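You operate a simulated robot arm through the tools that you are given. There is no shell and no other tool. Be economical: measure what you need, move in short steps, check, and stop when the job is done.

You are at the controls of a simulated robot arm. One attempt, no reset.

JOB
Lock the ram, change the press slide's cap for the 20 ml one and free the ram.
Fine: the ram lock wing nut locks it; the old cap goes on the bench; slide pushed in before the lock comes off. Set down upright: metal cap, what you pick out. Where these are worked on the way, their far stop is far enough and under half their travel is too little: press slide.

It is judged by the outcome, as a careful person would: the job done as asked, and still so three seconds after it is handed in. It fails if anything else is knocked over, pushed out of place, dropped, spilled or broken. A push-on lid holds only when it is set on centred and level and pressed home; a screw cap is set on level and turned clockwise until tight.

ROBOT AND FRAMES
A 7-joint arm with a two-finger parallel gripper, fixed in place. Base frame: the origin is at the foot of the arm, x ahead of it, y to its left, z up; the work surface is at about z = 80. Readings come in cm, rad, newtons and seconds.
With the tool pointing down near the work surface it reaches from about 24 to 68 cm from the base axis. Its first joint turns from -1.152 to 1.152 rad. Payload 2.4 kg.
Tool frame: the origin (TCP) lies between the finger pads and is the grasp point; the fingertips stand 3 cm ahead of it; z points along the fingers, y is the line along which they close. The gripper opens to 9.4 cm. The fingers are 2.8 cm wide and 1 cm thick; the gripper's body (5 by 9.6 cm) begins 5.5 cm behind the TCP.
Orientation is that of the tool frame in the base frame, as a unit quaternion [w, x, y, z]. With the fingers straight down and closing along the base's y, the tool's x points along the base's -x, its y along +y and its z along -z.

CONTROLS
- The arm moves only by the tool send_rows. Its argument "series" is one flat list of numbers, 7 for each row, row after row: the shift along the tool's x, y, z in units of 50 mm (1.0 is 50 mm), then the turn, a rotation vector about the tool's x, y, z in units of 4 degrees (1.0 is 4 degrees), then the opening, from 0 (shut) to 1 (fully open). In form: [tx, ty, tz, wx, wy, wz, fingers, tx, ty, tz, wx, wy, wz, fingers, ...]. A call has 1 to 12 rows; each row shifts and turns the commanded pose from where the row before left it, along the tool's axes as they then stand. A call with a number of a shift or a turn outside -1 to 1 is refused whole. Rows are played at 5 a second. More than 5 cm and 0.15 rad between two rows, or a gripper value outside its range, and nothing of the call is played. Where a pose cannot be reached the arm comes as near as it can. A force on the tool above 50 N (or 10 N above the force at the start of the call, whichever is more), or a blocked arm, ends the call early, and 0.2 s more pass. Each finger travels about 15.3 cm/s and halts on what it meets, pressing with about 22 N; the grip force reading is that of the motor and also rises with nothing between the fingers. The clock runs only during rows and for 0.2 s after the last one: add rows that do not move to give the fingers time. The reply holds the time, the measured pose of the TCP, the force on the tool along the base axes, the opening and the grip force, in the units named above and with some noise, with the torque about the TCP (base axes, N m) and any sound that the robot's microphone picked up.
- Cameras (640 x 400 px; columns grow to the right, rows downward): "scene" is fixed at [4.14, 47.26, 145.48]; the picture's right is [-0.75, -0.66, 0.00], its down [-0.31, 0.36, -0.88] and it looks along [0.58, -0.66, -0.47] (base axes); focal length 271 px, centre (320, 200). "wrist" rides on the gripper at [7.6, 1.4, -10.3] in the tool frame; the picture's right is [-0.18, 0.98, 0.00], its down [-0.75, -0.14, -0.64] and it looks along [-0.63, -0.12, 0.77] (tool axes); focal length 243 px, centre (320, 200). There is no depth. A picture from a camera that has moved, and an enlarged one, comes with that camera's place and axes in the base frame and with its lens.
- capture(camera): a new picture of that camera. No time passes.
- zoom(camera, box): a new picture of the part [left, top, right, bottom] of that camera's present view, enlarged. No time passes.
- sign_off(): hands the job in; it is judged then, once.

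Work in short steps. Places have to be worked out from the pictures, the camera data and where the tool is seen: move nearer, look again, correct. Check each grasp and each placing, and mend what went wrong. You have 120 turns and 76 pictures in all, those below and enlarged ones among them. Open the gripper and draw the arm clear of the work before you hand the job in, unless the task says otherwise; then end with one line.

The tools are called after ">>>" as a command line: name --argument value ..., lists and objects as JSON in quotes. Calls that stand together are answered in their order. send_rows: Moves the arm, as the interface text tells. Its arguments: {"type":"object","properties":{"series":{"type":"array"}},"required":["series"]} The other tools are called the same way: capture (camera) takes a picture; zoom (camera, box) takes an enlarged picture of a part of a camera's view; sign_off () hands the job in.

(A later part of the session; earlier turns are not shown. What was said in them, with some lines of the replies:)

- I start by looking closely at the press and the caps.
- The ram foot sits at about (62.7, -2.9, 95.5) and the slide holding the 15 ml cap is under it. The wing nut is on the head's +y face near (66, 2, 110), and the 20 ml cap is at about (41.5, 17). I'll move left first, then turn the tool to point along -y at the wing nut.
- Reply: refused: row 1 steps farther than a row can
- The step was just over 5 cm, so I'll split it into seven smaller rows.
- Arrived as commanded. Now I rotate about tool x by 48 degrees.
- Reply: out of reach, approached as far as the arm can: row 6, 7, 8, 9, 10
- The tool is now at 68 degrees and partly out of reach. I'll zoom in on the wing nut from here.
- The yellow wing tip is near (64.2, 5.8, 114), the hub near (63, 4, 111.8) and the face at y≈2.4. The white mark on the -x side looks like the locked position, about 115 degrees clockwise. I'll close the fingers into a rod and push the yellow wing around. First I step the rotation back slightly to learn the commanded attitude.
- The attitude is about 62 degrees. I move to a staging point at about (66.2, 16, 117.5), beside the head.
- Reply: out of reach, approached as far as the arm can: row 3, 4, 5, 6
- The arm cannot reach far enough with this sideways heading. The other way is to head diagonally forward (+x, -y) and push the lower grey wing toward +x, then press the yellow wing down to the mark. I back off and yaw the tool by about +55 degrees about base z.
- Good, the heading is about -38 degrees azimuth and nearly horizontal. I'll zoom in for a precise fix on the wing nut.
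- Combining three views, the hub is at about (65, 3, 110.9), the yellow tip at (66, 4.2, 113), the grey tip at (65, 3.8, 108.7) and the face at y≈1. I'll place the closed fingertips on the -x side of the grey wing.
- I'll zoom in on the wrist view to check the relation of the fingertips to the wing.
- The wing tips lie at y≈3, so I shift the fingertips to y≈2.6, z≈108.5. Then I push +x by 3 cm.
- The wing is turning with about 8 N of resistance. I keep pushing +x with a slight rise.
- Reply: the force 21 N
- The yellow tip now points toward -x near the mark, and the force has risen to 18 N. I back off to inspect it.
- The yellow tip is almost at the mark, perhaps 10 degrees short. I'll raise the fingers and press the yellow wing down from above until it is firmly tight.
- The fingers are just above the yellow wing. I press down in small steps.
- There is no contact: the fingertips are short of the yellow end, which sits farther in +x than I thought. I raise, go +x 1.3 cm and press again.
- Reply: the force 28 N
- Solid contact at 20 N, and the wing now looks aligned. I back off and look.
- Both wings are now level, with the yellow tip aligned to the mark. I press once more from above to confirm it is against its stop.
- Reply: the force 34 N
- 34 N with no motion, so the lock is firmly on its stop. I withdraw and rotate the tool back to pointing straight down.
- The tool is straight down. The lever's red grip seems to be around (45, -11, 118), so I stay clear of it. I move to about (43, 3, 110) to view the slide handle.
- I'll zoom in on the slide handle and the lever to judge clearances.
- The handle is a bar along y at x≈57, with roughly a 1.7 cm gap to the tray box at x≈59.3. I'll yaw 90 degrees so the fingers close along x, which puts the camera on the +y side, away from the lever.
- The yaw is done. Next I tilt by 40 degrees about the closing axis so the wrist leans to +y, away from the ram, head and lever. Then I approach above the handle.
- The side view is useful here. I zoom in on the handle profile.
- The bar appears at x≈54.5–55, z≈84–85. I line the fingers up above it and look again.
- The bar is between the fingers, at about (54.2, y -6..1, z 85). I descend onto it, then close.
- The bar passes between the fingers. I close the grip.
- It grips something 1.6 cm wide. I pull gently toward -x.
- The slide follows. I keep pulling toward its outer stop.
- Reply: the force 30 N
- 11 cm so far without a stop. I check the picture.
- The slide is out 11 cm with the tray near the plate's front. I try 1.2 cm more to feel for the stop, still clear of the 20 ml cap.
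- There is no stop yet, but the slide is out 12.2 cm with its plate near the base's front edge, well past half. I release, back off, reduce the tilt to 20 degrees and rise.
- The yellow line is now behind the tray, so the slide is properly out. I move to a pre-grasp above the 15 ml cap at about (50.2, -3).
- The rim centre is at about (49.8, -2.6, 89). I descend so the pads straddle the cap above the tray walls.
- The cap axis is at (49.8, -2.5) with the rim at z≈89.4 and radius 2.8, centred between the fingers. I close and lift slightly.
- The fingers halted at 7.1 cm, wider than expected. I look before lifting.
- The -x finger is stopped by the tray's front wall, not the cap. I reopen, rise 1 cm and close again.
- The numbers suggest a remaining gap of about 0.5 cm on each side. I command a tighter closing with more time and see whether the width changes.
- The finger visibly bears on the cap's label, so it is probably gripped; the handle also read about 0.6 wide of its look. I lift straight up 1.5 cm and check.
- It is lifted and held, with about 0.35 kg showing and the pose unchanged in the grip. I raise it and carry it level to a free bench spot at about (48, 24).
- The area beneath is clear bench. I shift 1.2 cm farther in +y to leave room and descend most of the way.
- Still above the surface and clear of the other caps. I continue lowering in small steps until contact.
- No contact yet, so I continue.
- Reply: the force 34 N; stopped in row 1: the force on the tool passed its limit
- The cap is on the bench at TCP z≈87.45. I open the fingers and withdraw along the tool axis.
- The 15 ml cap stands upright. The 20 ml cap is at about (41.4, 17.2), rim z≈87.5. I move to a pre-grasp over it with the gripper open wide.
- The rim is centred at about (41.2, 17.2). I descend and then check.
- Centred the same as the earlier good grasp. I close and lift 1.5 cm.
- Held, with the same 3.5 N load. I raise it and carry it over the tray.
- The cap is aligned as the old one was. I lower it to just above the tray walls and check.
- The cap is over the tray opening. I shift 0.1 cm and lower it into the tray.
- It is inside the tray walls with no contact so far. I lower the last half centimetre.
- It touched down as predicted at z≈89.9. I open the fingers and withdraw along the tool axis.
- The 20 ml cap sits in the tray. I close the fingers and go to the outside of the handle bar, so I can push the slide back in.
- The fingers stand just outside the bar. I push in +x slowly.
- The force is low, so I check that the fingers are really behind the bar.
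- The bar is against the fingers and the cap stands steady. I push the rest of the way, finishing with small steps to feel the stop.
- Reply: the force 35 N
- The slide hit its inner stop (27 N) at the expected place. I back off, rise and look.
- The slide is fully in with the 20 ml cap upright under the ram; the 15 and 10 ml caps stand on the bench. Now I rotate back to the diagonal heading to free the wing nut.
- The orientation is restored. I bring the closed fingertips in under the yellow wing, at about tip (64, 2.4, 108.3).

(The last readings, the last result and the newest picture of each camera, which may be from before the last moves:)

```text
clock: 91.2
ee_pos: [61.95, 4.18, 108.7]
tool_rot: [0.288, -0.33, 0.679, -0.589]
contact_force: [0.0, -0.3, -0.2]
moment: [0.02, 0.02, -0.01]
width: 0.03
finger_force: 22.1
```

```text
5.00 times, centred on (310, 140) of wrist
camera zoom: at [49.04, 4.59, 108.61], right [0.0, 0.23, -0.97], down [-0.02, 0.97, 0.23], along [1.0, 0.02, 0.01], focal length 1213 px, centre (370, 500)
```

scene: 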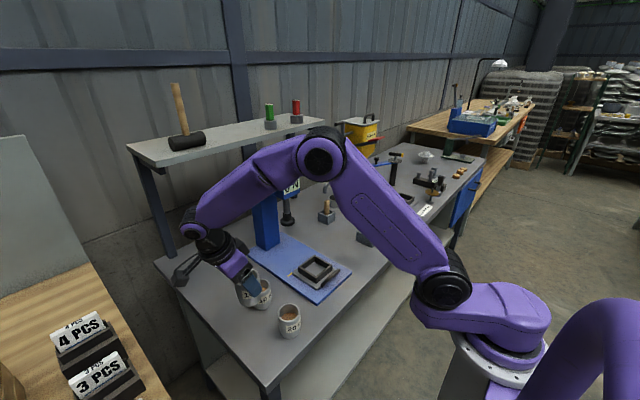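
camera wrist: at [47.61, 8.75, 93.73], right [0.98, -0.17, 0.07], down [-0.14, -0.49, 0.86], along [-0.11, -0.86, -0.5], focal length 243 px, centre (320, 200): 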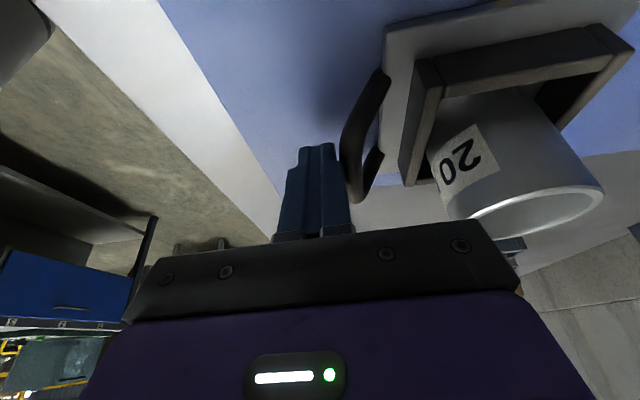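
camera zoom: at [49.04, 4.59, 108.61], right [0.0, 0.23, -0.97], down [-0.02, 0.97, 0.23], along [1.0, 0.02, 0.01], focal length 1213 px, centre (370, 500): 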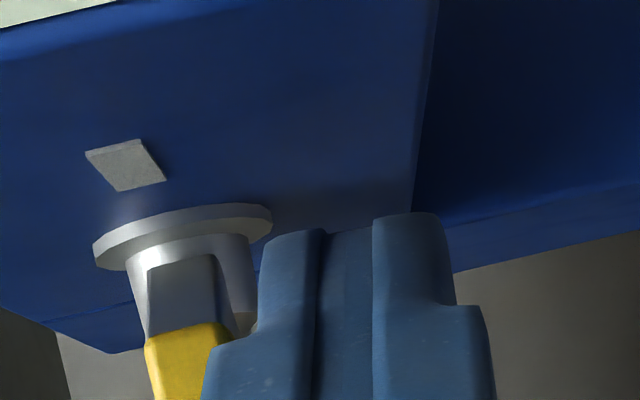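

The fingers are right beneath the yellow wing. I push upward to turn it counter-clockwise.

>>> send_rows --series '[0, -0.08, -0.011, 0, 0, 0, 0, 0, -0.08, -0.011, 0, 0, 0, 0, 0, -0.08, -0.011, 0, 0, 0, 0, 0, -0.08, -0.011, 0, 0, 0, 0, 0, -0.08, -0.011, 0, 0, 0, 0, 0, -0.08, -0.011, 0, 0, 0, 0, 0, -0.08, -0.011, 0, 0, 0, 0]'

>>> zoom --camera "wrist" --box '[240, 90, 380, 190]'

```text
clock: 92.8
ee_pos: [61.87, 4.27, 111.62]
tool_rot: [0.288, -0.331, 0.678, -0.589]
contact_force: [-0.7, -0.3, -2.9]
moment: [0.03, 0.08, 0.01]
width: 0.0
finger_force: 21.5
```

```text
4.00 times, centred on (310, 140) of wrist
camera zoom: at [48.91, 4.68, 111.62], right [0.0, 0.23, -0.97], down [-0.02, 0.97, 0.23], along [1.0, 0.02, 0.01], focal length 970 px, centre (360, 440)
```

zoom: 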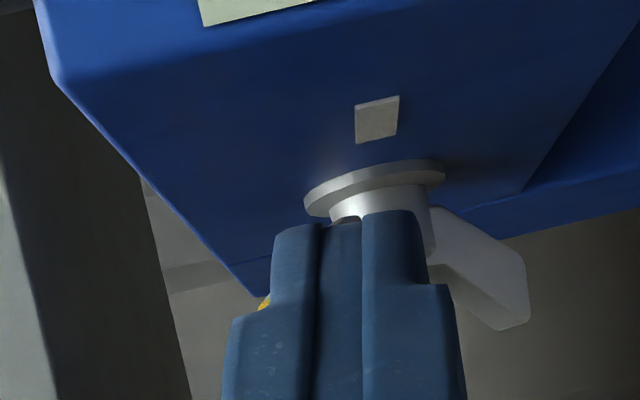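

The wing has turned to roughly 115 degrees. I raise 1.3 cm to clear the hub, then push +x against the yellow wing's side.

>>> send_rows --series '[0, -0.13, -0.018, 0, 0, 0, 0, 0, -0.13, -0.018, 0, 0, 0, 0, -0.037, -0.007, 0.047, 0, 0, 0, 0, -0.037, -0.007, 0.047, 0, 0, 0, 0, -0.037, -0.007, 0.047, 0, 0, 0, 0, -0.037, -0.007, 0.047, 0, 0, 0, 0, -0.037, -0.007, 0.047, 0, 0, 0, 0]'

>>> zoom --camera "wrist" --box '[240, 90, 380, 190]'

```text
clock: 94.4
ee_pos: [63.17, 4.18, 112.96]
tool_rot: [0.288, -0.332, 0.678, -0.589]
contact_force: [-7.7, 2.0, 2.5]
moment: [0.01, 0.03, 0.0]
width: 0.0
finger_force: 22.0
```

```text
4.00 times, centred on (310, 140) of wrist
camera zoom: at [50.39, 4.69, 112.95], right [0.0, 0.23, -0.97], down [-0.02, 0.97, 0.23], along [1.0, 0.02, 0.01], focal length 970 px, centre (360, 440)
```

zoom: 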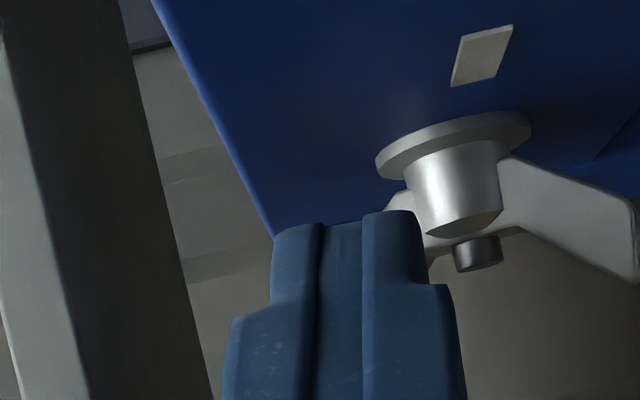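

The wing is nearly back at its starting position, with turning friction of about 8 N. I push a little more to reach its free stop.

>>> send_rows --series '[-0.037, -0.007, 0.047, 0, 0, 0, 0, -0.037, -0.007, 0.047, 0, 0, 0, 0, -0.037, -0.007, 0.047, 0, 0, 0, 0]'

```text
clock: 95.1
ee_pos: [63.52, 4.3, 113.01]
tool_rot: [0.285, -0.33, 0.679, -0.591]
contact_force: [-26.2, 1.1, 8.3]
moment: [-0.07, 0.06, -0.17]
width: 0.02
finger_force: 21.9
stopped in row 3: the force on the tool passed its limit (the readings are from after the stop); the commanded pose is now the measured one
```

A firm stop is reached. I withdraw and inspect.

>>> send_rows --series '[0.06, 0, -0.15, 0, 0, 0, 0, 0, -0.1, -0.6, 0, 0, 0, 0, 0, -0.1, -0.9, 0, 0, 0, 0, 0, 0, -0.9, 0, 0, 0, 0, 0, 0, -0.9, 0, 0, 0, 0]'

>>> zoom --camera "scene" --box '[210, 140, 330, 220]'

```text
clock: 96.3
ee_pos: [50.07, 14.33, 116.37]
tool_rot: [0.285, -0.33, 0.679, -0.591]
contact_force: [-0.5, 0.1, -0.2]
moment: [0.03, -0.01, -0.01]
width: 0.01
finger_force: 21.7
```

```text
5.00 times, centred on (270, 180) of scene
camera zoom: at [4.14, 47.26, 145.48], right [-0.75, -0.66, 0.0], down [-0.31, 0.36, -0.88], along [0.58, -0.66, -0.47], focal length 1353 px, centre (570, 300)
```

zoom: 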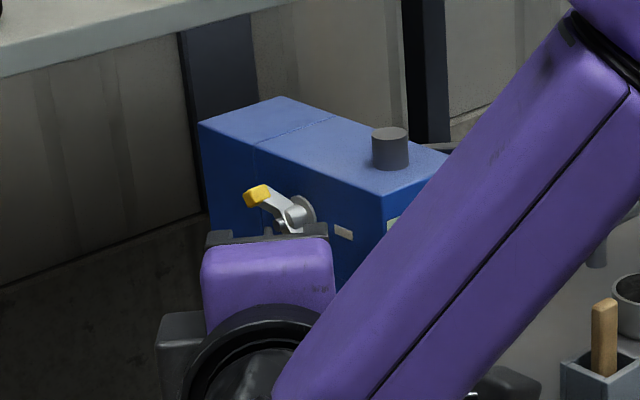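

The yellow tip is back at, or slightly past, its original free position. I draw the arm clear, open the gripper and take a final look.

>>> send_rows --series '[0, -0.4, -0.8, 0, 0, 0, 0, 0, -0.4, -0.8, 0, 0, 0, 0.3, 0, -0.4, -0.8, 0, 0, 0, 0.7, 0, 0, 0, 0, 0, 0, 1, 0, 0, 0, 0, 0, 0, 1]'

>>> capture --camera "scene"

>>> zoom --camera "scene" --box '[200, 140, 360, 350]'

```text
clock: 97.5
ee_pos: [41.71, 21.47, 123.8]
tool_rot: [0.285, -0.331, 0.679, -0.59]
contact_force: [-0.3, 0.2, 1.3]
moment: [0.03, -0.02, 0.01]
width: 9.4
finger_force: 0.0
```

```text
3 pictures are left
```

scene: 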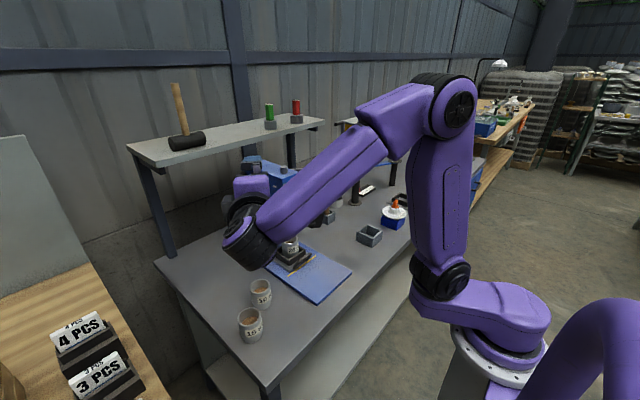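

```text
1.90 times, centred on (280, 245) of scene
camera zoom: at [4.14, 47.26, 145.48], right [-0.75, -0.66, 0.0], down [-0.31, 0.36, -0.88], along [0.58, -0.66, -0.47], focal length 515 px, centre (396, 114)
```

zoom: 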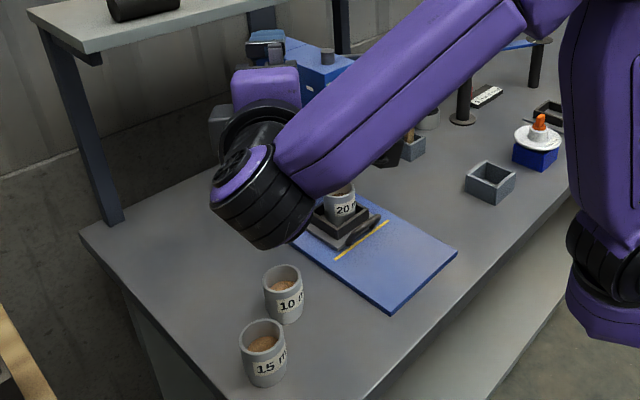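

The 20 ml cap is in the pushed-in slide, the 15 ml cap stands upright on the bench, the lock is off and the gripper is open and clear. I hand the job in.

>>> sign_off

```text
The job is handed in.
```

The job is handed in: I locked the ram, swapped the 15 ml cap for the 20 ml one, pushed the slide in to its stop and then turned the ram lock back off; the 15 ml cap stands upright on the bench.
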